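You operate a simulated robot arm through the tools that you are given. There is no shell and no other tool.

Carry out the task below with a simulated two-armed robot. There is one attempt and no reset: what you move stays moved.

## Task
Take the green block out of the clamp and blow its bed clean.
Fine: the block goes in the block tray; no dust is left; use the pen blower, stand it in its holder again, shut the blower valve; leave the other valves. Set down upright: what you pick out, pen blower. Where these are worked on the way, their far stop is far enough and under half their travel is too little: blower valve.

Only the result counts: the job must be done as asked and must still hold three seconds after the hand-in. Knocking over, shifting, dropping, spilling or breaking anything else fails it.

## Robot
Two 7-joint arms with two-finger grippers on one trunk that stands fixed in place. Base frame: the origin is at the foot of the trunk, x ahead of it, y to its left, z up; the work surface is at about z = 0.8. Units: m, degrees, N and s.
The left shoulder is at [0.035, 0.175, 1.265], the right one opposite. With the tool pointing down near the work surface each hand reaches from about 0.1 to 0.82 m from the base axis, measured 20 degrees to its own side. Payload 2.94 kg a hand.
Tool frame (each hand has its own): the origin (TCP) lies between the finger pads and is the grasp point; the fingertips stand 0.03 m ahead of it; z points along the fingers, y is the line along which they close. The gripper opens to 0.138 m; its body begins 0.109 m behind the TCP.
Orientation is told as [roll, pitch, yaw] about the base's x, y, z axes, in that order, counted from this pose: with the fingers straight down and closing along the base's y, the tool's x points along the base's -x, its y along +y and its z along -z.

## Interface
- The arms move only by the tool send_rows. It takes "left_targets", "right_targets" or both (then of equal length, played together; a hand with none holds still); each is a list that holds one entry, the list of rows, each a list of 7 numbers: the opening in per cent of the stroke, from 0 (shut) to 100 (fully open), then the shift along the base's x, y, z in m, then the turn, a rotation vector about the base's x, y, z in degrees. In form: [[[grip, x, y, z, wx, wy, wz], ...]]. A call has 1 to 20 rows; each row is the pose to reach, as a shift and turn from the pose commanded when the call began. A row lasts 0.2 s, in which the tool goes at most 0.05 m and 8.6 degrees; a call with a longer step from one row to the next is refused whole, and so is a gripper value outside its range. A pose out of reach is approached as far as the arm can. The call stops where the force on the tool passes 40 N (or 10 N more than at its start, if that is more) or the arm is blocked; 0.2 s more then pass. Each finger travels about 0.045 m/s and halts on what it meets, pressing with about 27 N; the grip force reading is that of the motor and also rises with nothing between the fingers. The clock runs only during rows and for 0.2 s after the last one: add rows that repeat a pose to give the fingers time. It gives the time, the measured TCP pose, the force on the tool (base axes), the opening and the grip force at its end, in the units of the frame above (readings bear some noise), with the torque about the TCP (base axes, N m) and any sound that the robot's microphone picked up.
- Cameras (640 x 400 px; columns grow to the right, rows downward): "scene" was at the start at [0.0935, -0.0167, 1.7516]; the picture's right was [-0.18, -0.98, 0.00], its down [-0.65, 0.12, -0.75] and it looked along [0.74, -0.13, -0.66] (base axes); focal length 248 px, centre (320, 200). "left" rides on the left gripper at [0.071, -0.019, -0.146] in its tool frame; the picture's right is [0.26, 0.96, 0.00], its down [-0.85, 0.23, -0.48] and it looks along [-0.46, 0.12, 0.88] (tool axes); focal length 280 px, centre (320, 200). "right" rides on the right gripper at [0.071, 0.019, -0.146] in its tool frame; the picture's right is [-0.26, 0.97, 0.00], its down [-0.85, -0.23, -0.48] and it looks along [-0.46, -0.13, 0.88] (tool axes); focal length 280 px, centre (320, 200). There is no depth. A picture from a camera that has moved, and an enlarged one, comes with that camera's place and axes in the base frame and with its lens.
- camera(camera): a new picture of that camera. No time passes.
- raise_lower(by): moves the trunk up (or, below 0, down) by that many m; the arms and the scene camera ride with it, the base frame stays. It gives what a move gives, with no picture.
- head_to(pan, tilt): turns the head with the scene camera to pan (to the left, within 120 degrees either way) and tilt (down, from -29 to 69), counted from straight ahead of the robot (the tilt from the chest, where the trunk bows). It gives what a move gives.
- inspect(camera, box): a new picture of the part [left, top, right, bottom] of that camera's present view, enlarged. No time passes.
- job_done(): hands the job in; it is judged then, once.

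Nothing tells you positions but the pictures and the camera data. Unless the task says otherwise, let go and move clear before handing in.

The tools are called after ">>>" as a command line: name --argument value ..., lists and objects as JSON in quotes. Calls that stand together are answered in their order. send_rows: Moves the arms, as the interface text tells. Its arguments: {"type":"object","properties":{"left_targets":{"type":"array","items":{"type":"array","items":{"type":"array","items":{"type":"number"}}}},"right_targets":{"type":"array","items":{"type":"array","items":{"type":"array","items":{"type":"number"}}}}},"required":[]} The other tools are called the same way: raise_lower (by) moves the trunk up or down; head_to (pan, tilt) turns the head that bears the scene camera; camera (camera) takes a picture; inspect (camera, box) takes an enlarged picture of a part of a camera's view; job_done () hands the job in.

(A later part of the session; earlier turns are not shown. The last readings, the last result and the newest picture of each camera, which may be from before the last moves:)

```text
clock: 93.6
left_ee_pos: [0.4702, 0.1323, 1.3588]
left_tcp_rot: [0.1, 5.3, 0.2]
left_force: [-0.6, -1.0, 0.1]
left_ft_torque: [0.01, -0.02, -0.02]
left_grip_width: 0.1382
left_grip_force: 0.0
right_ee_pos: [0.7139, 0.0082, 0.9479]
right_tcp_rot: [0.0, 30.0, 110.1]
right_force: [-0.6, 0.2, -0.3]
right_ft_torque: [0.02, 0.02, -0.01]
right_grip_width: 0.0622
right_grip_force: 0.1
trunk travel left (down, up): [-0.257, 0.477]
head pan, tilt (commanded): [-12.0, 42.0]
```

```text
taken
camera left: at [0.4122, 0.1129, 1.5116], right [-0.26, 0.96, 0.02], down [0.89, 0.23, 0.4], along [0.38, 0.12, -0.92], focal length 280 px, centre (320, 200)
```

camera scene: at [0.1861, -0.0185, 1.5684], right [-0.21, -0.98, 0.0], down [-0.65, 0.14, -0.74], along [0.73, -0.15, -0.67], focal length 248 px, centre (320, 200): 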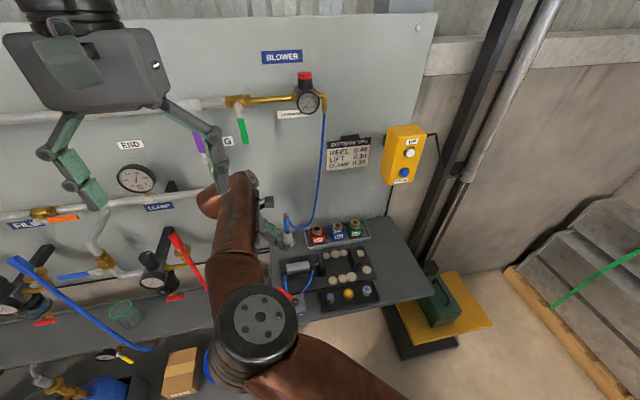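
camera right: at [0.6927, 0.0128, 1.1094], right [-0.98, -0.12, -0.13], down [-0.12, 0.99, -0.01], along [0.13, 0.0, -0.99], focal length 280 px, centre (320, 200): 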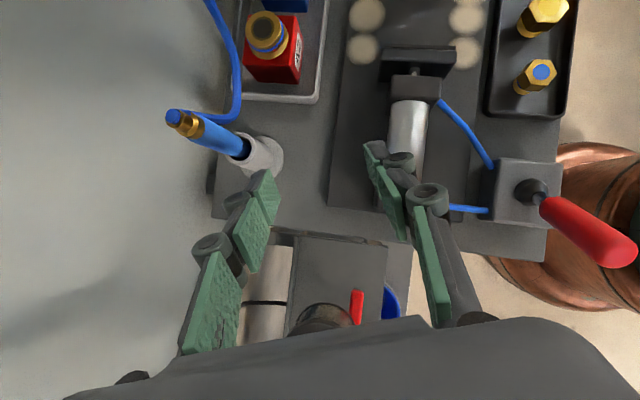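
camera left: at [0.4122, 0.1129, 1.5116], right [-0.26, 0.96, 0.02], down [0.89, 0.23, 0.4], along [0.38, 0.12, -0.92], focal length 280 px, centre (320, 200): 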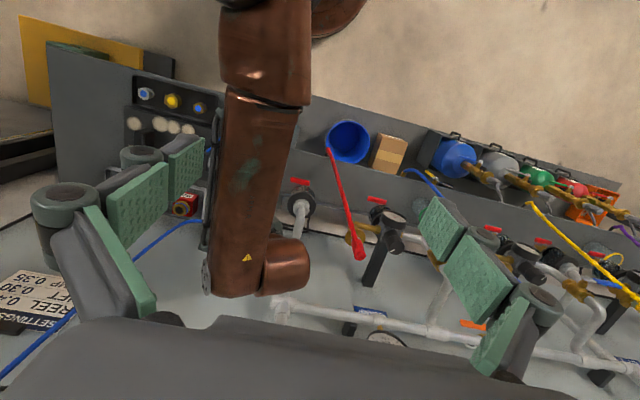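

I can see the pen and its holder clearly. I go down to grip height and slide forward beside the pen on its +y side.

>>> send_rows --right_targets '[[[45, 0.012, 0, -0.016, 0, 0, 0], [45, 0.024, 0, -0.032, 0, 0, 0], [45, 0.036, 0, -0.045, 0, 0, 0], [45, 0.05, 0, -0.049, 0, 0, 0], [45, 0.065, 0, -0.049, 0, 0, 0], [45, 0.08, 0, -0.049, 0, 0, 0], [45, 0.09, 0, -0.049, 0, 0, 0], [45, 0.09, 0, -0.049, 0, 0, 0]]]'

>>> camera --camera "right"

>>> inspect --camera "right" --box '[230, 100, 430, 260]'

>>> inspect --camera "scene" --box '[200, 90, 350, 260]'

```text
clock: 95.4
left_ee_pos: [0.47, 0.1324, 1.3594]
left_tcp_rot: [-0.1, 5.2, 0.0]
left_force: [0.2, 0.1, 0.4]
left_ft_torque: [0.0, -0.03, 0.02]
left_grip_width: 0.1379
left_grip_force: 0.0
right_ee_pos: [0.7839, 0.003, 0.9013]
right_tcp_rot: [-0.1, 30.0, 110.0]
right_force: [0.0, 0.6, -0.5]
right_ft_torque: [0.02, 0.01, -0.01]
right_grip_width: 0.062
right_grip_force: 0.0
right hand out of reach, approached as far as the arm can: row 6, 7, 8
trunk travel left (down, up): [-0.257, 0.477]
head pan, tilt (commanded): [-12.0, 42.0]
```

```text
taken
camera right: at [0.7627, 0.0076, 1.063], right [-0.98, -0.12, -0.13], down [-0.12, 0.99, -0.01], along [0.13, 0.0, -0.99], focal length 280 px, centre (320, 200)
```

right: 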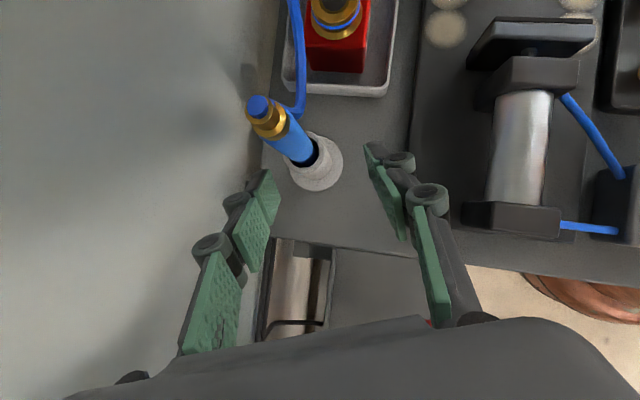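

```text
2.50 times, centred on (330, 180) of right
camera zoom: at [0.7627, 0.0076, 1.063], right [-0.98, -0.12, -0.13], down [-0.12, 0.99, -0.01], along [0.13, 0.0, -0.99], focal length 701 px, centre (295, 250)
```

zoom: 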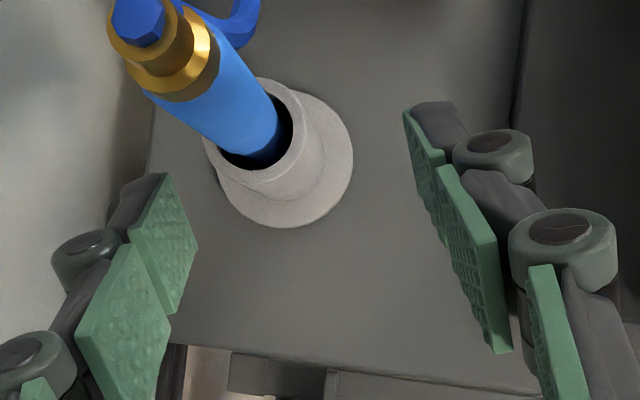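

```text
2.35 times, centred on (275, 175) of scene
camera zoom: at [0.1864, -0.0183, 1.5683], right [-0.21, -0.98, 0.0], down [-0.65, 0.14, -0.74], along [0.73, -0.15, -0.67], focal length 584 px, centre (426, 259)
```

zoom: 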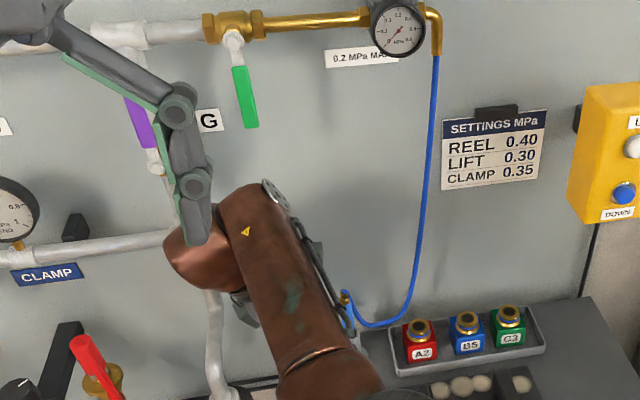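

The pen is at (0.805, −0.026); at this y the arm is at full stretch at x≈0.784. I open wider and slide in −y so the pen comes between the fingers, which also brings the wrist nearer the shoulder.

>>> send_rows --right_targets '[[[60, 0, 0, 0, 0, 0, 0], [60, 0, 0, 0, 0, 0, 0], [60, 0.003, -0.006, -0.002, 0, 0, 0], [60, 0.006, -0.012, -0.002, 0, 0, 0], [60, 0.01, -0.018, -0.002, 0, 0, 0], [60, 0.015, -0.024, -0.002, 0, 0, 0], [60, 0.021, -0.029, -0.002, 0, 0, 0], [60, 0.021, -0.029, -0.002, 0, 0, 0]]]'

>>> inspect --camera "right" --box '[200, 60, 440, 260]'

```text
clock: 97.2
left_ee_pos: [0.47, 0.1319, 1.3587]
left_tcp_rot: [0.0, 5.2, 0.1]
left_force: [0.0, -0.4, -0.5]
left_ft_torque: [-0.01, 0.02, -0.02]
left_grip_width: 0.1382
left_grip_force: 0.0
right_ee_pos: [0.7995, -0.0283, 0.8979]
right_tcp_rot: [0.0, 30.1, 110.1]
right_force: [-0.2, 0.8, 0.2]
right_ft_torque: [0.01, -0.01, 0.01]
right_grip_width: 0.083
right_grip_force: 0.0
right hand out of reach, approached as far as the arm can: row 7, 8
trunk travel left (down, up): [-0.257, 0.477]
head pan, tilt (commanded): [-12.0, 42.0]
```

```text
2.00 times, centred on (320, 160) of right
camera zoom: at [0.779, -0.0233, 1.0614], right [-0.98, -0.12, -0.13], down [-0.12, 0.99, -0.01], along [0.13, 0.0, -0.99], focal length 561 px, centre (320, 280)
```

zoom: 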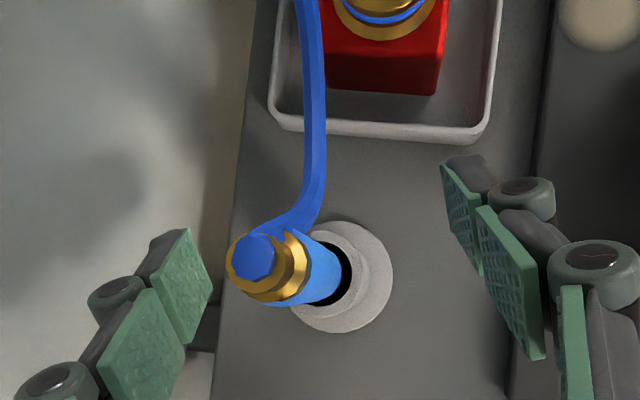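

The pen is between the fingers, but I need about 5 mm more in x. Turning the hand 8° further brings the wrist back and gains that reach.

>>> send_rows --right_targets '[[[60, 0, 0, 0, 0, 0, 4], [60, 0, 0, 0, 0, 0, 8], [60, 0.002, 0.001, 0, 0, 0, 8], [60, 0.0055, 0.0023, 0, 0, 0, 8], [60, 0.0055, 0.0023, 0, 0, 0, 8]]]'

>>> inspect --camera "right" --box '[200, 60, 440, 260]'

>>> inspect --camera "scene" --box '[200, 90, 350, 260]'

```text
clock: 98.4
left_ee_pos: [0.4695, 0.1324, 1.3588]
left_tcp_rot: [0.0, 5.1, 0.1]
left_force: [0.0, 0.1, 0.6]
left_ft_torque: [0.01, 0.01, -0.01]
left_grip_width: 0.138
left_grip_force: 0.0
right_ee_pos: [0.8064, -0.0245, 0.899]
right_tcp_rot: [-0.1, 30.0, 118.0]
right_force: [0.5, 0.6, 0.4]
right_ft_torque: [0.02, 0.01, 0.02]
right_grip_width: 0.0828
right_grip_force: 0.1
trunk travel left (down, up): [-0.257, 0.477]
head pan, tilt (commanded): [-12.0, 42.0]
```

```text
2.00 times, centred on (320, 160) of right
camera zoom: at [0.7846, -0.0235, 1.0612], right [-0.96, -0.25, -0.13], down [-0.25, 0.97, -0.01], along [0.13, 0.02, -0.99], focal length 561 px, centre (320, 280)
```

zoom: 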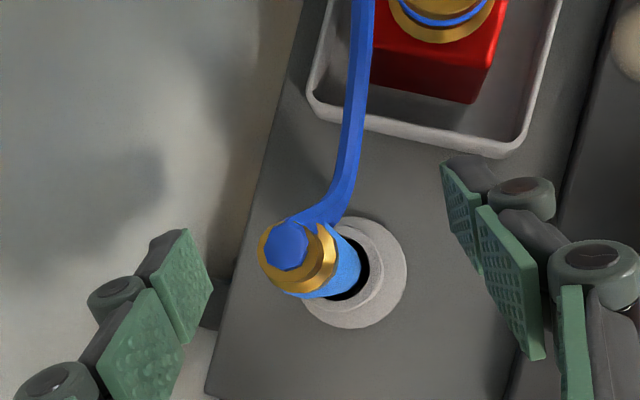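

```text
2.35 times, centred on (275, 175) of scene
camera zoom: at [0.1866, -0.0184, 1.5683], right [-0.21, -0.98, 0.0], down [-0.65, 0.14, -0.74], along [0.73, -0.15, -0.67], focal length 584 px, centre (426, 259)
```

zoom: 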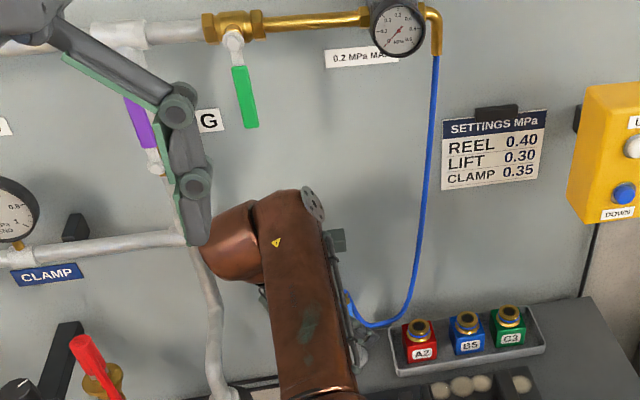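

The pen is centred between the pads now. I close the gripper on it.

>>> send_rows --right_targets '[[[45, 0, 0, 0, 0, 0, 0], [30, 0, 0, 0, 0, 0, 0], [20, 0, 0, 0, 0, 0, 0], [10, 0, 0, 0, 0, 0, 0], [0, 0, 0, 0, 0, 0, 0], [0, 0, 0, 0, 0, 0, 0], [0, 0, 0, 0, 0, 0, 0]]]'

>>> inspect --camera "right" --box '[200, 60, 440, 260]'

```text
clock: 100.0
left_ee_pos: [0.4716, 0.132, 1.3585]
left_tcp_rot: [0.1, 5.3, 0.1]
left_force: [-0.3, -0.2, 0.3]
left_ft_torque: [0.0, -0.01, 0.0]
left_grip_width: 0.1382
left_grip_force: 0.0
right_ee_pos: [0.8077, -0.0249, 0.8989]
right_tcp_rot: [0.1, 30.0, 118.0]
right_force: [-0.1, 0.3, -0.5]
right_ft_torque: [0.02, -0.02, -0.05]
right_grip_width: 0.0175
right_grip_force: 27.4
trunk travel left (down, up): [-0.257, 0.477]
head pan, tilt (commanded): [-12.0, 42.0]
```

```text
2.00 times, centred on (320, 160) of right
camera zoom: at [0.7846, -0.0236, 1.0609], right [-0.96, -0.25, -0.13], down [-0.25, 0.97, -0.01], along [0.13, 0.02, -0.99], focal length 561 px, centre (320, 280)
```

zoom: 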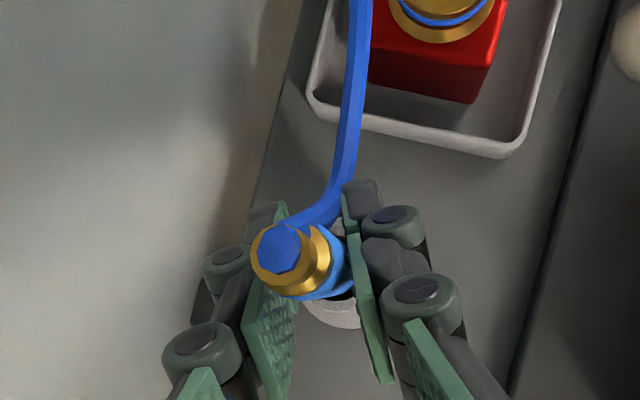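

The pen is gripped (17.5 mm, 27 N). I lift it slowly, about 6 cm, staying under the green valve handle with the wrist.

>>> send_rows --right_targets '[[[0, 0, 0, 0.003, 0, 0, 0], [0, 0, 0, 0.008, 0, 0, 0], [0, 0, 0, 0.014, 0, 0, 0], [0, 0, 0, 0.02, 0, 0, 0], [0, 0, 0, 0.026, 0, 0, 0], [0, 0, 0, 0.032, 0, 0, 0], [0, 0, 0, 0.038, 0, 0, 0], [0, 0, 0, 0.044, 0, 0, 0], [0, 0, 0, 0.05, 0, 0, 0], [0, 0, 0, 0.056, 0, 0, 0], [0, 0, 0, 0.06, 0, 0, 0], [0, 0, 0, 0.06, 0, 0, 0]]]'

>>> camera --camera "right"

>>> inspect --camera "scene" --box '[200, 90, 350, 260]'

>>> inspect --camera "left" --box '[150, 100, 350, 320]'

```text
clock: 102.6
left_ee_pos: [0.4697, 0.132, 1.3591]
left_tcp_rot: [0.0, 5.2, 0.2]
left_force: [0.5, 0.4, 0.7]
left_ft_torque: [-0.06, -0.02, 0.02]
left_grip_width: 0.1379
left_grip_force: 0.1
right_ee_pos: [0.8053, -0.025, 0.9588]
right_tcp_rot: [0.0, 30.0, 118.0]
right_force: [0.2, 0.3, -1.5]
right_ft_torque: [0.03, 0.01, 0.01]
right_grip_width: 0.0172
right_grip_force: 26.7
trunk travel left (down, up): [-0.257, 0.477]
head pan, tilt (commanded): [-12.0, 42.0]
```

```text
taken
camera right: at [0.7845, -0.0238, 1.1208], right [-0.96, -0.25, -0.13], down [-0.25, 0.97, -0.01], along [0.13, 0.02, -0.99], focal length 280 px, centre (320, 200)
```

right: 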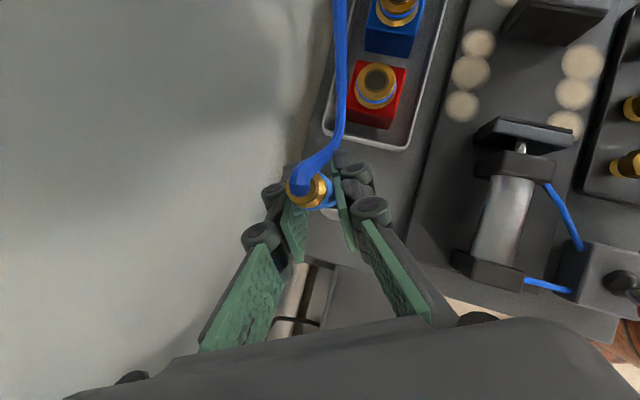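

```text
2.35 times, centred on (275, 175) of scene
camera zoom: at [0.1868, -0.0184, 1.5682], right [-0.21, -0.98, 0.0], down [-0.65, 0.14, -0.74], along [0.73, -0.15, -0.67], focal length 584 px, centre (426, 259)
```

zoom: 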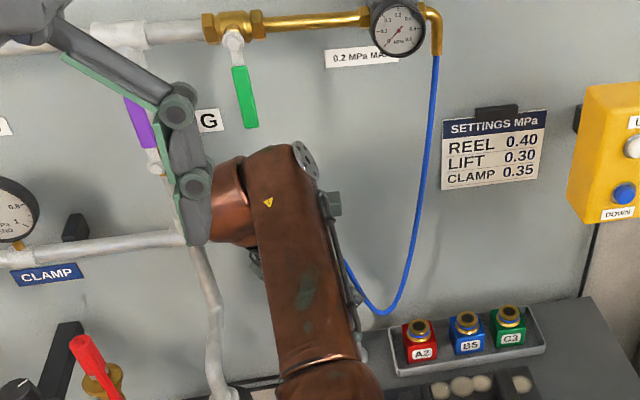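

```text
1.82 times, centred on (250, 210) of left
camera zoom: at [0.4129, 0.113, 1.5112], right [-0.26, 0.96, 0.02], down [0.89, 0.23, 0.4], along [0.38, 0.12, -0.92], focal length 510 px, centre (447, 182)
```

zoom: 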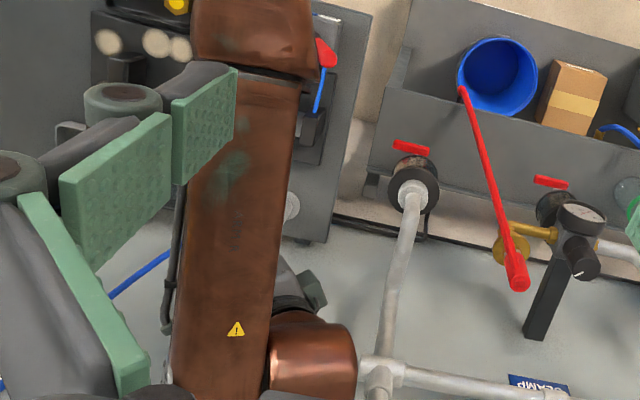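

The pen is up with the load steady at −1.5 N. I move it back in −x and rise, then bring it over the bed and look at its nozzle.

>>> send_rows --right_targets '[[[0, -0.004, 0, 0.006, 0, 0, 0], [0, -0.012, 0, 0.01, 0, 0, 0], [0, -0.024, -0.002, 0.012, 0, 0, 0], [0, -0.038, -0.006, 0.016, 0, 0, 0], [0, -0.052, -0.012, 0.024, 0, 0, 0], [0, -0.066, -0.02, 0.034, 0, 0, 0], [0, -0.08, -0.03, 0.044, 0, 0, 0], [0, -0.094, -0.042, 0.05, 0, 0, 0], [0, -0.108, -0.056, 0.05, 0, 0, 0], [0, -0.12, -0.07, 0.05, 0, 0, 0], [0, -0.13, -0.084, 0.05, 0, 0, 0], [0, -0.138, -0.096, 0.05, 0, 0, 0], [0, -0.14, -0.1, 0.05, 0, 0, 0], [0, -0.14, -0.1, 0.05, 0, 0, 0]]]'

>>> camera --camera "right"

>>> camera --camera "scene"

>>> camera --camera "left"

```text
clock: 105.6
left_ee_pos: [0.4713, 0.1313, 1.3587]
left_tcp_rot: [0.0, 5.2, 0.0]
left_force: [0.5, 0.5, 0.0]
left_ft_torque: [0.01, -0.02, -0.01]
left_grip_width: 0.1382
left_grip_force: 0.0
right_ee_pos: [0.7145, -0.1441, 1.0061]
right_tcp_rot: [-0.2, 30.0, 118.0]
right_force: [-0.7, 0.4, -0.5]
right_ft_torque: [-0.01, -0.02, 0.0]
right_grip_width: 0.0174
right_grip_force: 26.9
right hand out of reach, approached as far as the arm can: row 7, 8, 9, 10, 11, 12, 13, 14
trunk travel left (down, up): [-0.257, 0.477]
head pan, tilt (commanded): [-12.0, 42.0]
```

```text
taken
camera right: at [0.6923, -0.1435, 1.1678], right [-0.96, -0.25, -0.13], down [-0.25, 0.97, -0.01], along [0.13, 0.02, -0.99], focal length 280 px, centre (320, 200)
```

right: 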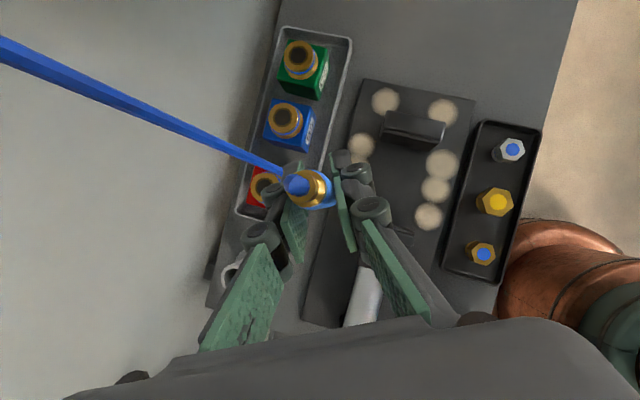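

```text
taken
camera scene: at [0.1867, -0.0185, 1.5682], right [-0.21, -0.98, 0.0], down [-0.65, 0.14, -0.74], along [0.73, -0.15, -0.67], focal length 248 px, centre (320, 200)
```

scene: 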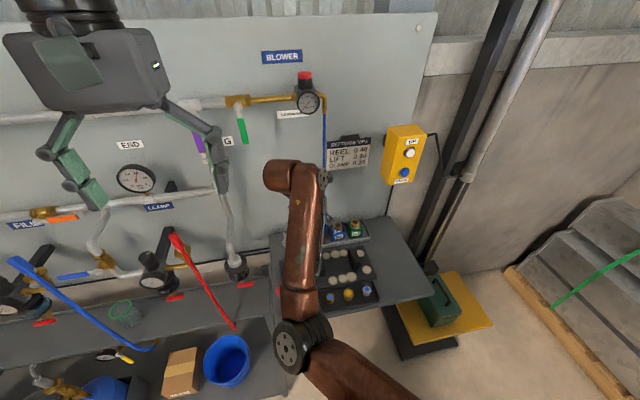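

```text
taken
camera left: at [0.4128, 0.1129, 1.5113], right [-0.26, 0.96, 0.02], down [0.89, 0.23, 0.4], along [0.38, 0.12, -0.92], focal length 280 px, centre (320, 200)
```

left: 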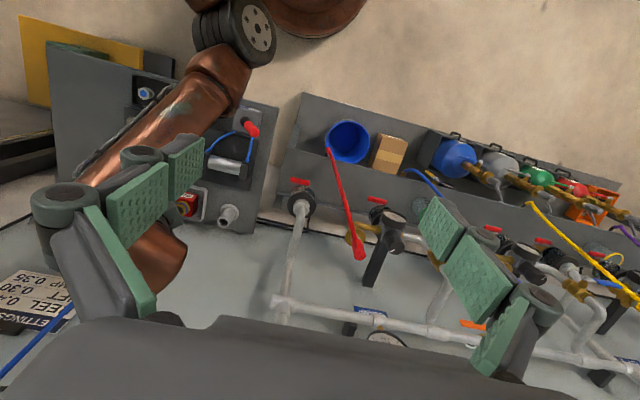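

The pen is out and held vertically. In this yaw the arm is limited close in, so I turn the hand back to about 87° (the pen stays vertical) and position it over the bed.

>>> send_rows --right_targets '[[[0, -0.004, -0.004, 0, 0, 0, -8], [0, -0.012, -0.01, 0, 0, 0, -16], [0, -0.02, -0.016, 0, 0, 0, -24], [0, -0.03, -0.02, 0, 0, 0, -31], [0, -0.04, -0.02, 0, 0, 0, -31], [0, -0.05, -0.02, 0, 0, 0, -31], [0, -0.05, -0.02, 0, 0, 0, -31]]]'

>>> camera --camera "right"

>>> camera --camera "scene"

>>> inspect --camera "scene" --box '[260, 130, 440, 320]'

```text
clock: 107.2
left_ee_pos: [0.4702, 0.1328, 1.3589]
left_tcp_rot: [0.0, 5.3, 0.2]
left_force: [-0.1, 0.1, -0.3]
left_ft_torque: [0.01, 0.0, 0.01]
left_grip_width: 0.1377
left_grip_force: 0.0
right_ee_pos: [0.6904, -0.1782, 1.0091]
right_tcp_rot: [-0.1, 30.0, 87.1]
right_force: [-0.2, 0.1, -0.7]
right_ft_torque: [0.0, -0.02, -0.03]
right_grip_width: 0.0172
right_grip_force: 27.2
right hand out of reach, approached as far as the arm can: row 2, 3, 4, 5, 6, 7
trunk travel left (down, up): [-0.257, 0.477]
head pan, tilt (commanded): [-12.0, 42.0]
```

```text
taken
camera right: at [0.6732, -0.1647, 1.1719], right [-0.95, 0.28, -0.13], down [0.28, 0.96, -0.01], along [0.12, -0.05, -0.99], focal length 280 px, centre (320, 200)
```

right: 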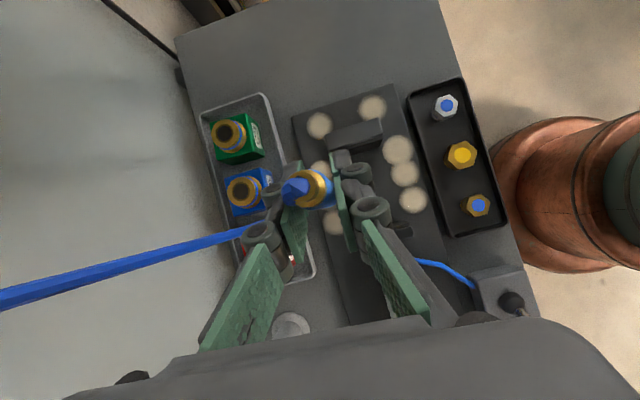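

```text
taken
camera scene: at [0.1868, -0.0184, 1.5682], right [-0.21, -0.98, 0.0], down [-0.65, 0.14, -0.74], along [0.73, -0.15, -0.67], focal length 248 px, centre (320, 200)
```

scene: 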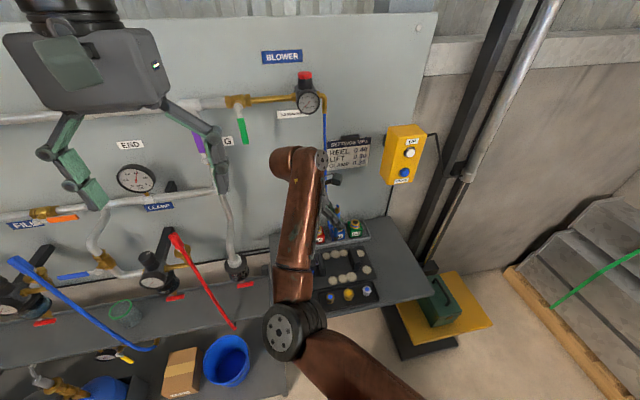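

```text
2.11 times, centred on (350, 225) of scene
camera zoom: at [0.1868, -0.0184, 1.5682], right [-0.21, -0.98, 0.0], down [-0.65, 0.14, -0.74], along [0.73, -0.15, -0.67], focal length 523 px, centre (257, 147)
```

zoom: 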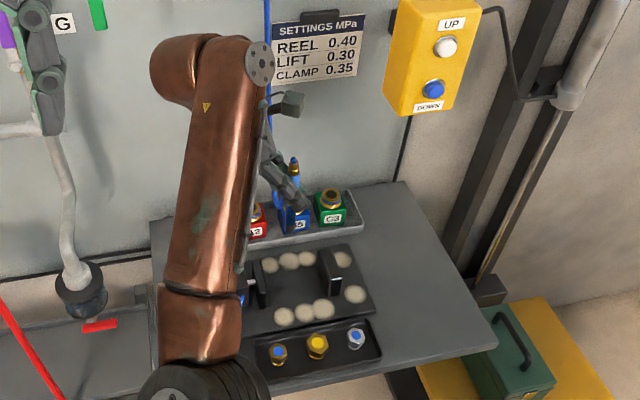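

Lean 30° is still limited here, so I let the hand come upright instead; the pen then points down and toward +y at 30°, which suits blowing. I do that over the bed and look for the nozzle.

>>> send_rows --right_targets '[[[0, -0.005, -0.01, 0, 7.5, -0.4, 0], [0, -0.01, -0.02, 0, 15, -0.8, 0], [0, -0.02, -0.03, 0, 22.5, -1.2, 0], [0, -0.03, -0.042, -0.01, 30, -1.57, 0], [0, -0.03, -0.042, -0.01, 30, -1.57, 0]]]'

>>> camera --camera "right"

>>> inspect --camera "scene" --box '[260, 130, 440, 320]'

>>> inspect --camera "left" --box '[40, 60, 300, 300]'

```text
clock: 108.4
left_ee_pos: [0.4708, 0.1331, 1.3585]
left_tcp_rot: [0.1, 5.2, 0.1]
left_force: [0.3, 0.7, -0.4]
left_ft_torque: [0.01, 0.01, -0.01]
left_grip_width: 0.1378
left_grip_force: 0.0
right_ee_pos: [0.6602, -0.2179, 1.0005]
right_tcp_rot: [-0.2, 0.0, 87.0]
right_force: [0.0, 0.0, 0.6]
right_ft_torque: [-0.03, 0.01, -0.03]
right_grip_width: 0.0173
right_grip_force: 26.7
trunk travel left (down, up): [-0.257, 0.477]
head pan, tilt (commanded): [-12.0, 42.0]
```

```text
taken
camera right: at [0.6381, -0.2881, 1.1471], right [-0.95, 0.31, 0.0], down [0.27, 0.84, 0.48], along [0.15, 0.45, -0.88], focal length 280 px, centre (320, 200)
```

right: 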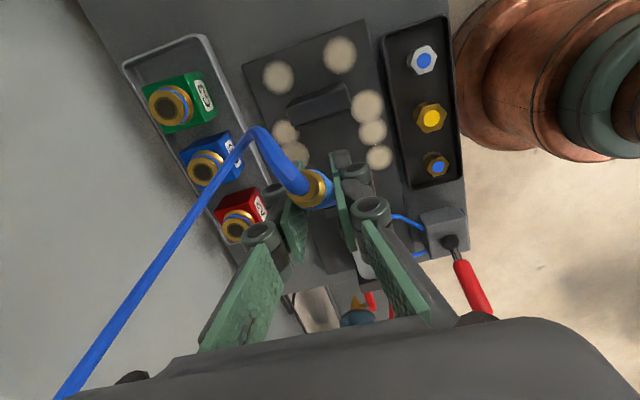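

```text
2.11 times, centred on (350, 225) of scene
camera zoom: at [0.1866, -0.018, 1.5682], right [-0.21, -0.98, 0.0], down [-0.65, 0.14, -0.74], along [0.73, -0.15, -0.67], focal length 523 px, centre (257, 147)
```

zoom: 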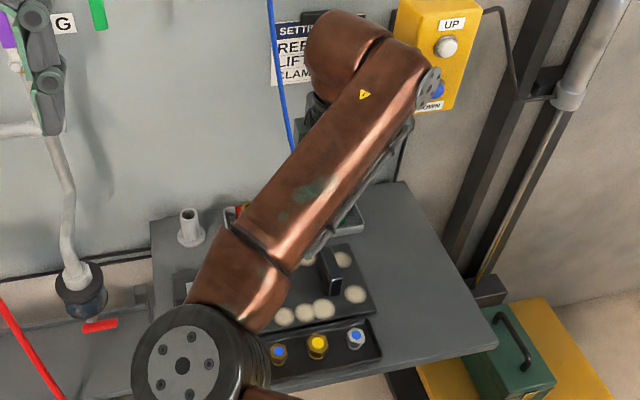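

```text
1.67 times, centred on (170, 180) of left
camera zoom: at [0.4127, 0.1135, 1.5113], right [-0.26, 0.96, 0.02], down [0.89, 0.23, 0.4], along [0.38, 0.12, -0.92], focal length 467 px, centre (570, 233)
```

zoom: 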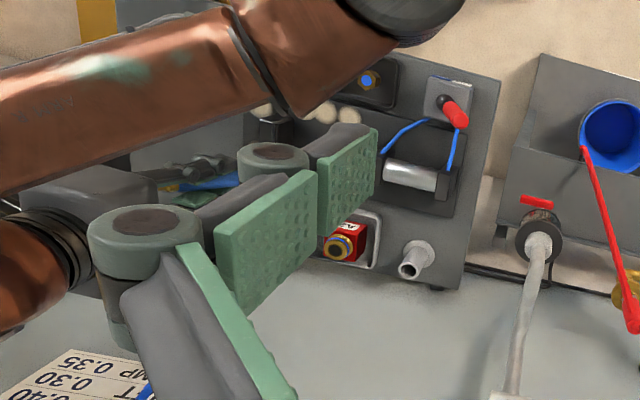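

The pen holder is empty and the pen is in hand. Before sending the left hand to the valve, I check where both elbows are so the arms don't meet.

>>> head_to --pan 15 --tilt 60

>>> camera --camera "scene"

>>> head_to --pan 10 --tilt 25

>>> camera --camera "scene"

```text
clock: 109.3
left_ee_pos: [0.4716, 0.1317, 1.3585]
left_tcp_rot: [-0.1, 5.2, 0.2]
left_force: [-0.2, -0.2, 0.1]
left_ft_torque: [0.02, 0.0, -0.01]
left_grip_width: 0.1382
left_grip_force: 0.1
right_ee_pos: [0.6605, -0.2178, 1.0004]
right_tcp_rot: [-0.2, -0.1, 87.1]
right_force: [0.9, 0.2, -0.7]
right_ft_torque: [-0.01, 0.02, -0.03]
right_grip_width: 0.0174
right_grip_force: 26.9
trunk travel left (down, up): [-0.257, 0.477]
head pan, tilt (commanded): [15.0, 60.0]
```

```text
taken
camera scene: at [0.1693, 0.0159, 1.5445], right [0.26, -0.97, 0.0], down [-0.84, -0.22, -0.5], along [0.48, 0.13, -0.87], focal length 248 px, centre (320, 200)
```

scene: 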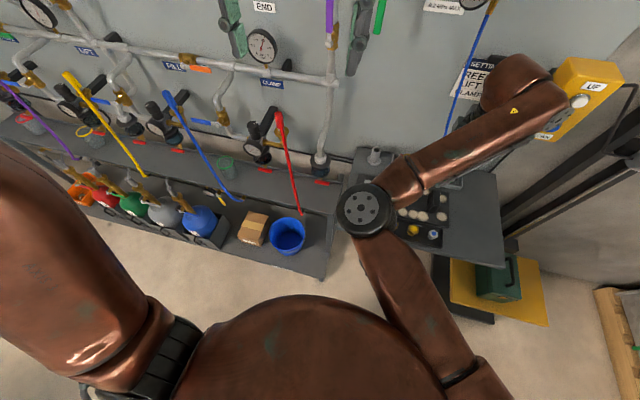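

```text
clock: 110.3
left_ee_pos: [0.47, 0.1308, 1.3588]
left_tcp_rot: [0.0, 5.3, 0.0]
left_force: [-0.4, 0.3, 0.2]
left_ft_torque: [-0.01, -0.02, 0.01]
left_grip_width: 0.1381
left_grip_force: 0.0
right_ee_pos: [0.6597, -0.219, 1.0006]
right_tcp_rot: [-0.1, -0.1, 86.9]
right_force: [-0.4, 0.2, -0.8]
right_ft_torque: [-0.01, -0.02, 0.0]
right_grip_width: 0.0175
right_grip_force: 27.4
trunk travel left (down, up): [-0.257, 0.477]
head pan, tilt (commanded): [10.0, 25.0]
```

```text
taken
camera scene: at [0.1956, 0.0147, 1.5944], right [0.17, -0.98, 0.0], down [-0.42, -0.07, -0.91], along [0.89, 0.16, -0.42], focal length 248 px, centre (320, 200)
```

scene: 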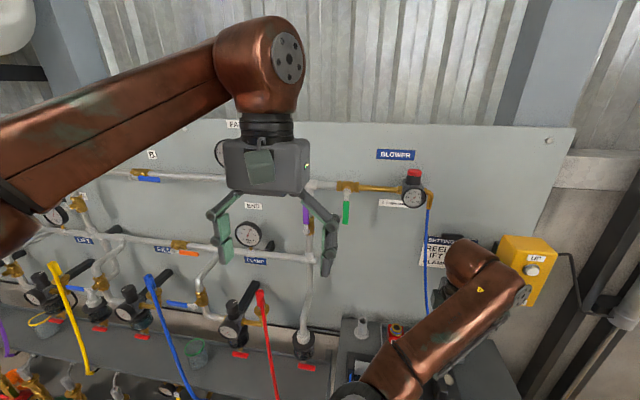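

The left elbow is well out to the left, so the arms are clear of each other. I swing the left hand to point forward (pitch −60°) in front of the valve.

>>> send_rows --left_targets '[[[60, 0.01, 0, 0, 0, -8, 0], [50, 0.02, -0.005, 0, 0, -16, 0], [40, 0.035, -0.01, 0, 0, -24, 0], [30, 0.05, -0.015, -0.01, 0, -32, 0], [20, 0.07, -0.02, -0.02, 0, -40, 0], [10, 0.09, -0.02, -0.03, 0, -48, 0], [0, 0.11, -0.02, -0.04, 0, -56, 0], [0, 0.13, -0.02, -0.05, 0, -64, 0], [0, 0.13, -0.02, -0.05, 0, -65.2, 0], [0, 0.13, -0.02, -0.05, 0, -65.2, 0]]]'

>>> camera --camera "left"

>>> camera --camera "scene"

```text
clock: 112.5
left_ee_pos: [0.5995, 0.1121, 1.3098]
left_tcp_rot: [-0.2, -60.0, 0.1]
left_force: [0.1, 0.6, -1.1]
left_ft_torque: [-0.01, 0.01, -0.01]
left_grip_width: 0.0
left_grip_force: 26.9
right_ee_pos: [0.6597, -0.2196, 1.0001]
right_tcp_rot: [-0.1, 0.0, 87.1]
right_force: [0.5, -0.3, -0.9]
right_ft_torque: [0.01, -0.01, -0.02]
right_grip_width: 0.0171
right_grip_force: 26.9
trunk travel left (down, up): [-0.257, 0.477]
head pan, tilt (commanded): [10.0, 25.0]
```

```text
taken
camera left: at [0.438, 0.0933, 1.3208], right [-0.13, 0.96, -0.23], down [0.01, 0.23, 0.97], along [0.99, 0.12, -0.04], focal length 280 px, centre (320, 200)
```

left: 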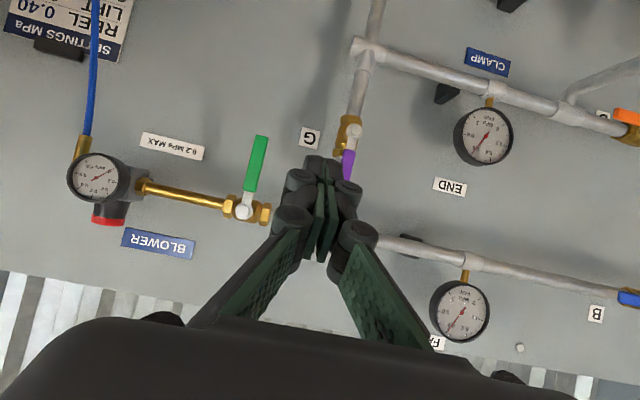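

```text
taken
camera scene: at [0.1958, 0.0149, 1.5945], right [0.17, -0.98, 0.0], down [-0.42, -0.07, -0.91], along [0.89, 0.16, -0.42], focal length 248 px, centre (320, 200)
```

scene: 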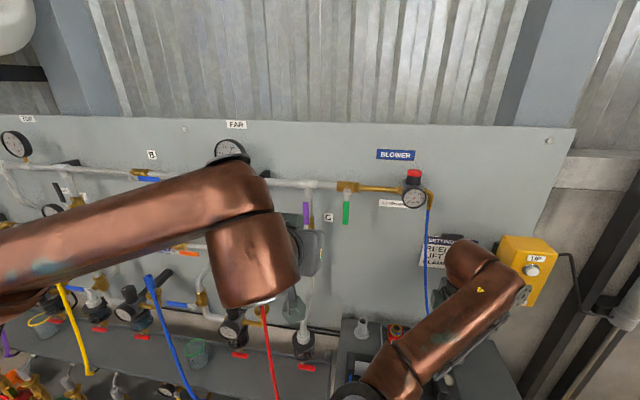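

The left camera looks straight at the valve: pivot at about (0.79, 0.0475, 1.342), green handle hanging straight down to z≈1.251. I approach with the closed fingers between the purple and green handles, to push the green one toward −y along the pipe.

>>> send_rows --left_targets '[[[0, 0.03, -0.006, -0.012, 0, 0, 0], [0, 0.06, -0.01, -0.024, 0, 0, 0], [0, 0.09, -0.012, -0.024, 0, 0, 0], [0, 0.12, -0.012, -0.024, 0, 0, 0], [0, 0.145, -0.012, -0.024, 0, 0, 0], [0, 0.16, -0.012, -0.024, 0, 0, 0], [0, 0.17, -0.012, -0.024, 0, 0, 0], [0, 0.17, -0.012, -0.024, 0, 0, 0]]]'

>>> camera --camera "left"

>>> camera --camera "scene"

```text
clock: 114.3
left_ee_pos: [0.7707, 0.1001, 1.2851]
left_tcp_rot: [-0.2, -59.9, 0.2]
left_force: [-0.2, -0.1, -0.8]
left_ft_torque: [-0.01, 0.01, 0.01]
left_grip_width: 0.0
left_grip_force: 27.1
right_ee_pos: [0.6607, -0.2192, 1.0003]
right_tcp_rot: [-0.1, -0.1, 87.0]
right_force: [0.0, -0.3, -1.1]
right_ft_torque: [-0.01, 0.0, 0.01]
right_grip_width: 0.0172
right_grip_force: 27.1
trunk travel left (down, up): [-0.257, 0.477]
head pan, tilt (commanded): [10.0, 25.0]
```

```text
taken
camera left: at [0.6088, 0.0806, 1.2971], right [-0.13, 0.96, -0.23], down [0.01, 0.23, 0.97], along [0.99, 0.12, -0.04], focal length 280 px, centre (320, 200)
```

left: 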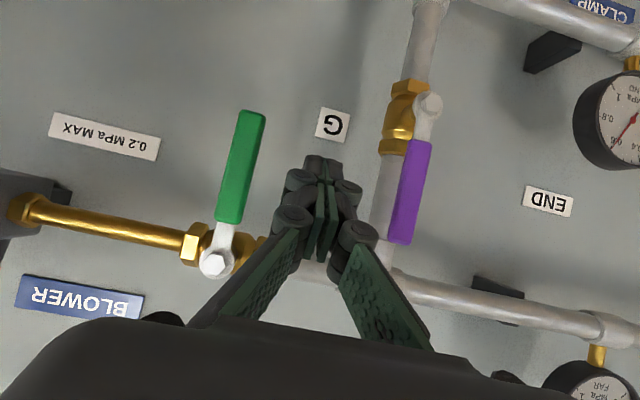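

```text
taken
camera scene: at [0.1955, 0.0148, 1.5945], right [0.17, -0.98, 0.0], down [-0.42, -0.07, -0.91], along [0.89, 0.16, -0.42], focal length 248 px, centre (320, 200)
```

scene: 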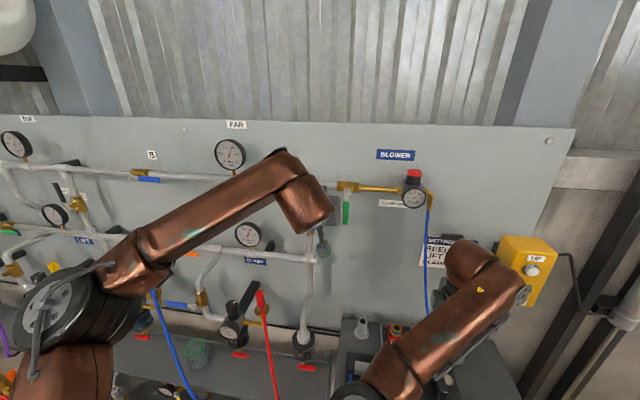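

The fingers sit between the two handles. I push the green handle a little toward −y and see whether it turns that way.

>>> send_rows --left_targets '[[[0, 0, -0.012, 0, 0, 0, 0], [0, 0, -0.024, 0, 0, 0, 0], [0, 0, -0.0346, 0.0003, 0, 0, 0], [0, 0, -0.043, -0.001, 0, 0, 0], [0, 0, -0.0512, -0.0023, 0, 0, 0]]]'

>>> camera --camera "left"

```text
clock: 115.5
left_ee_pos: [0.7699, 0.0489, 1.2823]
left_tcp_rot: [-0.1, -60.0, 0.2]
left_force: [-1.1, 6.4, 0.8]
left_ft_torque: [-0.06, 0.03, 0.03]
left_grip_width: 0.0
left_grip_force: 27.0
right_ee_pos: [0.6606, -0.2174, 1.0006]
right_tcp_rot: [0.0, 0.0, 86.9]
right_force: [-0.6, -0.5, -1.3]
right_ft_torque: [0.0, -0.02, 0.02]
right_grip_width: 0.0172
right_grip_force: 27.4
trunk travel left (down, up): [-0.257, 0.477]
head pan, tilt (commanded): [10.0, 25.0]
```

```text
taken
camera left: at [0.6084, 0.0308, 1.2951], right [-0.13, 0.96, -0.23], down [0.01, 0.23, 0.97], along [0.99, 0.13, -0.04], focal length 280 px, centre (320, 200)
```

left: 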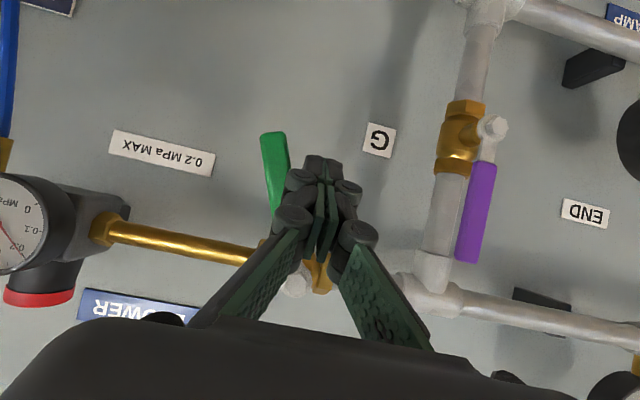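

The handle turns freely that way (about 6 N). I follow its arc round to the far stop.

>>> send_rows --left_targets '[[[0, 0, -0.0085, 0.0005, 0, 0, 0], [0, 0, -0.0168, 0.0019, 0, 0, 0], [0, 0, -0.025, 0.0045, 0, 0, 0], [0, 0, -0.0325, 0.0081, 0, 0, 0], [0, 0, -0.0395, 0.0127, 0, 0, 0], [0, 0, -0.0461, 0.018, 0, 0, 0], [0, 0, -0.0515, 0.0245, 0, 0, 0], [0, 0, -0.0566, 0.0312, 0, 0, 0], [0, 0, -0.0605, 0.039, 0, 0, 0], [0, 0, -0.0634, 0.0466, 0, 0, 0], [0, 0, -0.0634, 0.0466, 0, 0, 0]]]'

>>> camera --camera "left"

>>> camera --camera "scene"

>>> inspect --camera "scene" --box '[310, 140, 450, 230]'

```text
clock: 117.9
left_ee_pos: [0.769, -0.0136, 1.3248]
left_tcp_rot: [-0.1, -59.6, -0.1]
left_force: [-15.0, 6.2, -23.3]
left_ft_torque: [-0.2, 0.19, -0.12]
left_grip_width: 0.006
left_grip_force: 28.1
right_ee_pos: [0.6604, -0.2184, 0.9989]
right_tcp_rot: [0.0, 0.1, 87.0]
right_force: [0.0, -0.3, -0.6]
right_ft_torque: [-0.01, 0.01, 0.0]
right_grip_width: 0.0173
right_grip_force: 27.0
trunk travel left (down, up): [-0.257, 0.477]
head pan, tilt (commanded): [10.0, 25.0]
```

```text
taken
camera left: at [0.6088, -0.0331, 1.3386], right [-0.13, 0.97, -0.23], down [0.02, 0.23, 0.97], along [0.99, 0.12, -0.05], focal length 280 px, centre (320, 200)
```

left: 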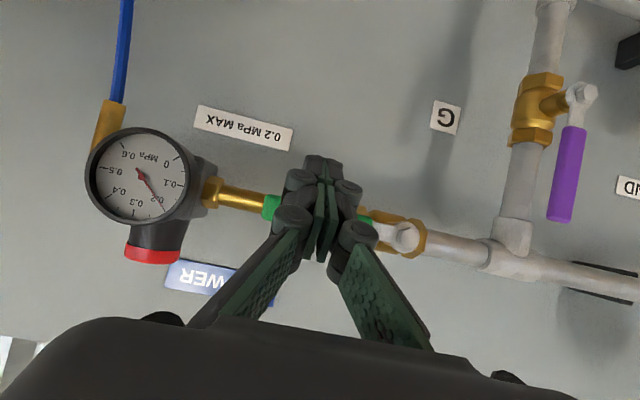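

```text
taken
camera scene: at [0.196, 0.0159, 1.5941], right [0.17, -0.98, 0.0], down [-0.42, -0.07, -0.91], along [0.89, 0.16, -0.42], focal length 248 px, centre (320, 200)
```

scene: 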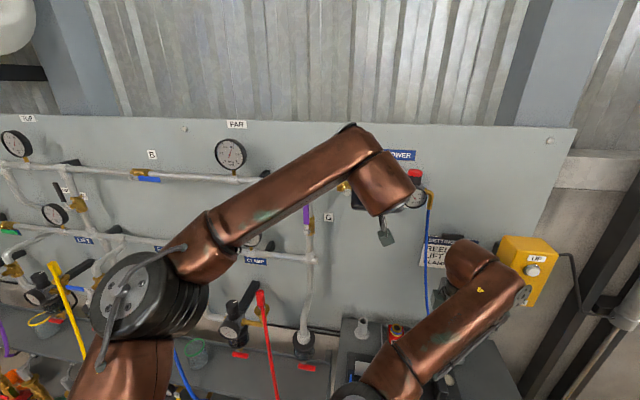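

```text
4.44 times, centred on (380, 185) of scene
camera zoom: at [0.196, 0.0159, 1.5941], right [0.17, -0.98, 0.0], down [-0.42, -0.07, -0.91], along [0.89, 0.16, -0.42], focal length 1104 px, centre (53, 267)
```

zoom: 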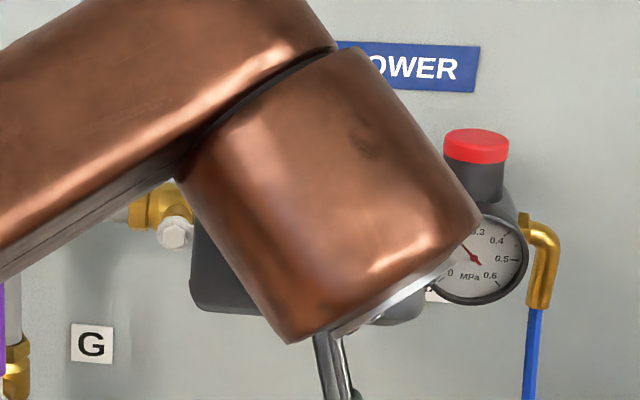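

The handle lies along the pipe and the blower gauge has risen to about 0.2 MPa, as the tag allows. I back the left hand off the handle and read the gauge properly.

>>> send_rows --left_targets '[[[0, 0, 0, -0.015, 0, 0, 0], [0, 0, 0, -0.03, 0, 0, 0], [0, -0.03, 0, -0.03, 0, 0, 0], [0, -0.07, 0, -0.03, 0, 0, 0], [0, -0.11, 0, -0.02, 0, 0, 0], [0, -0.13, 0, -0.02, 0, 0, 0]]]'

>>> camera --camera "left"

>>> inspect --camera "left" --box '[80, 100, 440, 280]'

```text
clock: 119.3
left_ee_pos: [0.6404, -0.0144, 1.3088]
left_tcp_rot: [-0.1, -59.9, 0.2]
left_force: [1.1, -0.1, -0.2]
left_ft_torque: [-0.01, 0.01, 0.0]
left_grip_width: 0.0001
left_grip_force: 28.3
right_ee_pos: [0.6608, -0.2192, 0.9996]
right_tcp_rot: [-0.1, -0.1, 87.0]
right_force: [-0.3, 0.6, -1.7]
right_ft_torque: [-0.02, -0.04, 0.02]
right_grip_width: 0.0171
right_grip_force: 26.8
trunk travel left (down, up): [-0.257, 0.477]
head pan, tilt (commanded): [10.0, 25.0]
```

```text
taken
camera left: at [0.4782, -0.0343, 1.3213], right [-0.13, 0.96, -0.23], down [0.01, 0.23, 0.97], along [0.99, 0.12, -0.04], focal length 280 px, centre (320, 200)
```

left: 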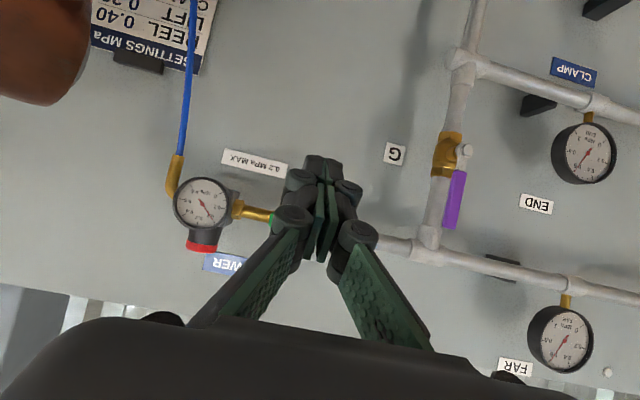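

```text
1.78 times, centred on (260, 190) of left
camera zoom: at [0.4782, -0.0343, 1.3213], right [-0.13, 0.96, -0.23], down [0.01, 0.23, 0.97], along [0.99, 0.12, -0.04], focal length 498 px, centre (427, 218)
```

zoom: 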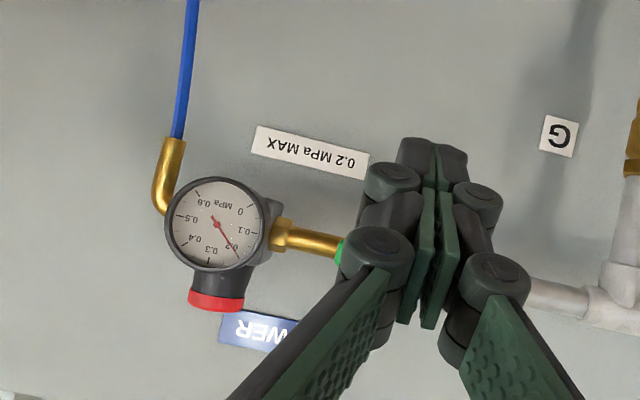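

The gauge shows 0.2 MPa. I park the left hand aside, and bring the pen's nozzle toward the first dust patch at about (0.605, −0.216).

>>> send_rows --left_targets '[[[0, -0.02, 0.02, 0, 0, 0, 0], [0, -0.04, 0.05, 0, 0, 0, 0], [0, -0.05, 0.08, 0.01, 0, 0, 0], [0, -0.06, 0.11, 0.02, 0, 0, 0], [0, -0.06, 0.13, 0.03, 0, 0, 0], [0, -0.06, 0.14, 0.03, 0, 0, 0], [0, -0.06, 0.14, 0.03, 0, 0, 0], [0, -0.06, 0.14, 0.03, 0, 0, 0]]]' --right_targets '[[[0, -0.01, -0.01, 0, 0, 0, 0], [0, -0.025, -0.025, 0, 0, 0, 0], [0, -0.04, -0.04, 0, 0, 0, 0], [0, -0.055, -0.052, -0.01, 0, 0, 0], [0, -0.0588, -0.0553, -0.03, 0, 0, 0], [0, -0.0588, -0.0553, -0.05, 0, 0, 0], [0, -0.0588, -0.0553, -0.06, 0, 0, 0], [0, -0.0588, -0.0553, -0.06, 0, 0, 0]]]'

>>> head_to --pan -16 --tilt 50

>>> camera --camera "scene"

>>> camera --camera "right"

```text
clock: 121.1
left_ee_pos: [0.5794, 0.1264, 1.3391]
left_tcp_rot: [-0.2, -60.0, 0.2]
left_force: [-0.5, 0.3, 0.6]
left_ft_torque: [-0.04, -0.01, -0.01]
left_grip_width: 0.0
left_grip_force: 28.5
right_ee_pos: [0.6025, -0.2737, 0.941]
right_tcp_rot: [0.0, 0.0, 87.0]
right_force: [0.0, 0.1, 0.0]
right_ft_torque: [0.04, 0.0, 0.04]
right_grip_width: 0.0169
right_grip_force: 26.8
trunk travel left (down, up): [-0.257, 0.477]
head pan, tilt (commanded): [10.0, 25.0]
```

```text
clock: 122.0
left_ee_pos: [0.5794, 0.1256, 1.3393]
left_tcp_rot: [-0.1, -60.0, 0.1]
left_force: [-0.5, -0.3, 0.3]
left_ft_torque: [-0.01, -0.01, -0.01]
left_grip_width: 0.0
left_grip_force: 28.1
right_ee_pos: [0.6023, -0.2735, 0.9398]
right_tcp_rot: [0.0, 0.0, 87.0]
right_force: [-0.3, 0.1, -0.7]
right_ft_torque: [0.02, 0.01, 0.01]
right_grip_width: 0.017
right_grip_force: 27.0
trunk travel left (down, up): [-0.257, 0.477]
head pan, tilt (commanded): [-16.0, 50.0]
```

```text
taken
camera scene: at [0.179, -0.0223, 1.5571], right [-0.27, -0.96, 0.0], down [-0.74, 0.21, -0.64], along [0.62, -0.18, -0.77], focal length 248 px, centre (320, 200)
```

scene: 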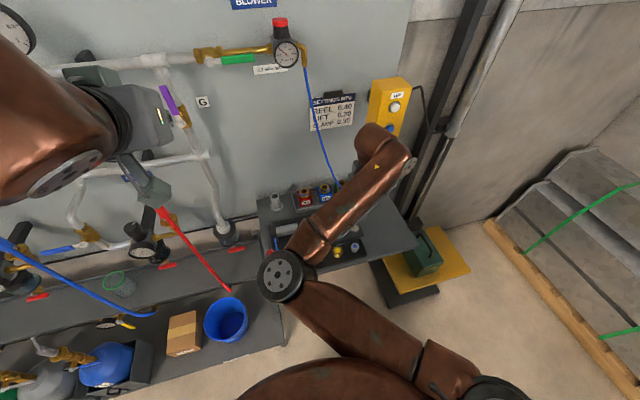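

```text
taken
camera right: at [0.5802, -0.3436, 1.0867], right [-0.95, 0.31, 0.0], down [0.27, 0.84, 0.48], along [0.15, 0.45, -0.88], focal length 280 px, centre (320, 200)
```

right: 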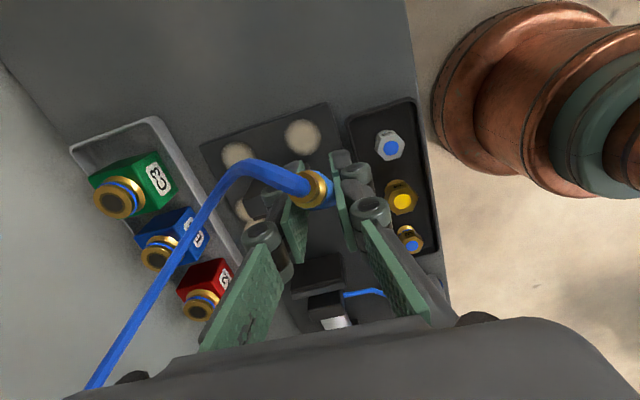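

The valve handle lies along its pipe. I lower the nozzle close to the first front-row patch and hold there, listening for the jet.

>>> send_rows --right_targets '[[[0, 0, 0, -0.01, 0, 0, 0], [0, 0, 0, -0.02, 0, 0, 0], [0, 0, 0, -0.028, 0, 0, 0], [0, 0, 0, -0.028, 0, 0, 0], [0, 0, 0, -0.028, 0, 0, 0], [0, 0, 0, -0.028, 0, 0, 0], [0, 0, 0, -0.028, 0, 0, 0], [0, 0, 0, -0.028, 0, 0, 0]]]'

>>> camera --camera "right"

>>> inspect --camera "scene" --box '[250, 170, 430, 310]'

```text
clock: 123.8
left_ee_pos: [0.5789, 0.1249, 1.3391]
left_tcp_rot: [-0.2, -59.9, 0.1]
left_force: [0.3, 0.0, 0.1]
left_ft_torque: [0.04, 0.0, -0.01]
left_grip_width: 0.0002
left_grip_force: 28.2
right_ee_pos: [0.6022, -0.2761, 0.9115]
right_tcp_rot: [0.2, -0.1, 87.0]
right_force: [0.1, 0.4, -0.8]
right_ft_torque: [0.01, -0.03, 0.0]
right_grip_width: 0.0174
right_grip_force: 26.9
trunk travel left (down, up): [-0.257, 0.477]
head pan, tilt (commanded): [-16.0, 50.0]
```

```text
taken
camera right: at [0.581, -0.3446, 1.0592], right [-0.95, 0.31, 0.0], down [0.27, 0.83, 0.48], along [0.15, 0.45, -0.88], focal length 280 px, centre (320, 200)
```

right: 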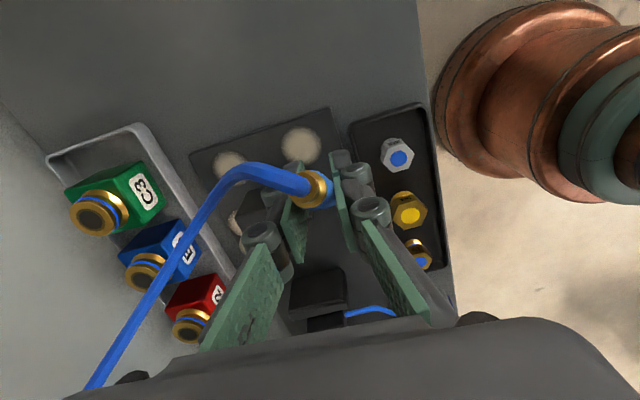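

```text
2.86 times, centred on (340, 240) of scene
camera zoom: at [0.1789, -0.0224, 1.557], right [-0.28, -0.96, 0.0], down [-0.74, 0.21, -0.64], along [0.62, -0.18, -0.77], focal length 709 px, centre (263, 86)
```

zoom: 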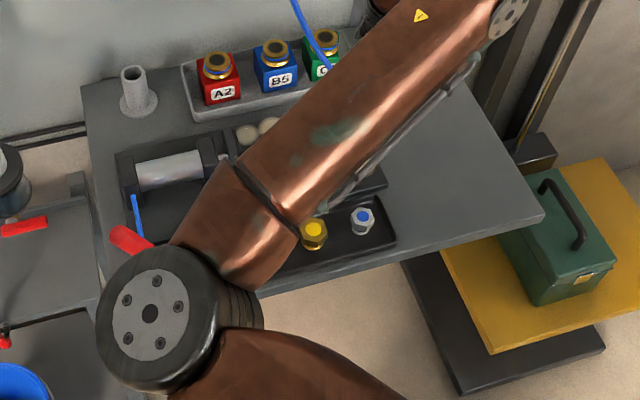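

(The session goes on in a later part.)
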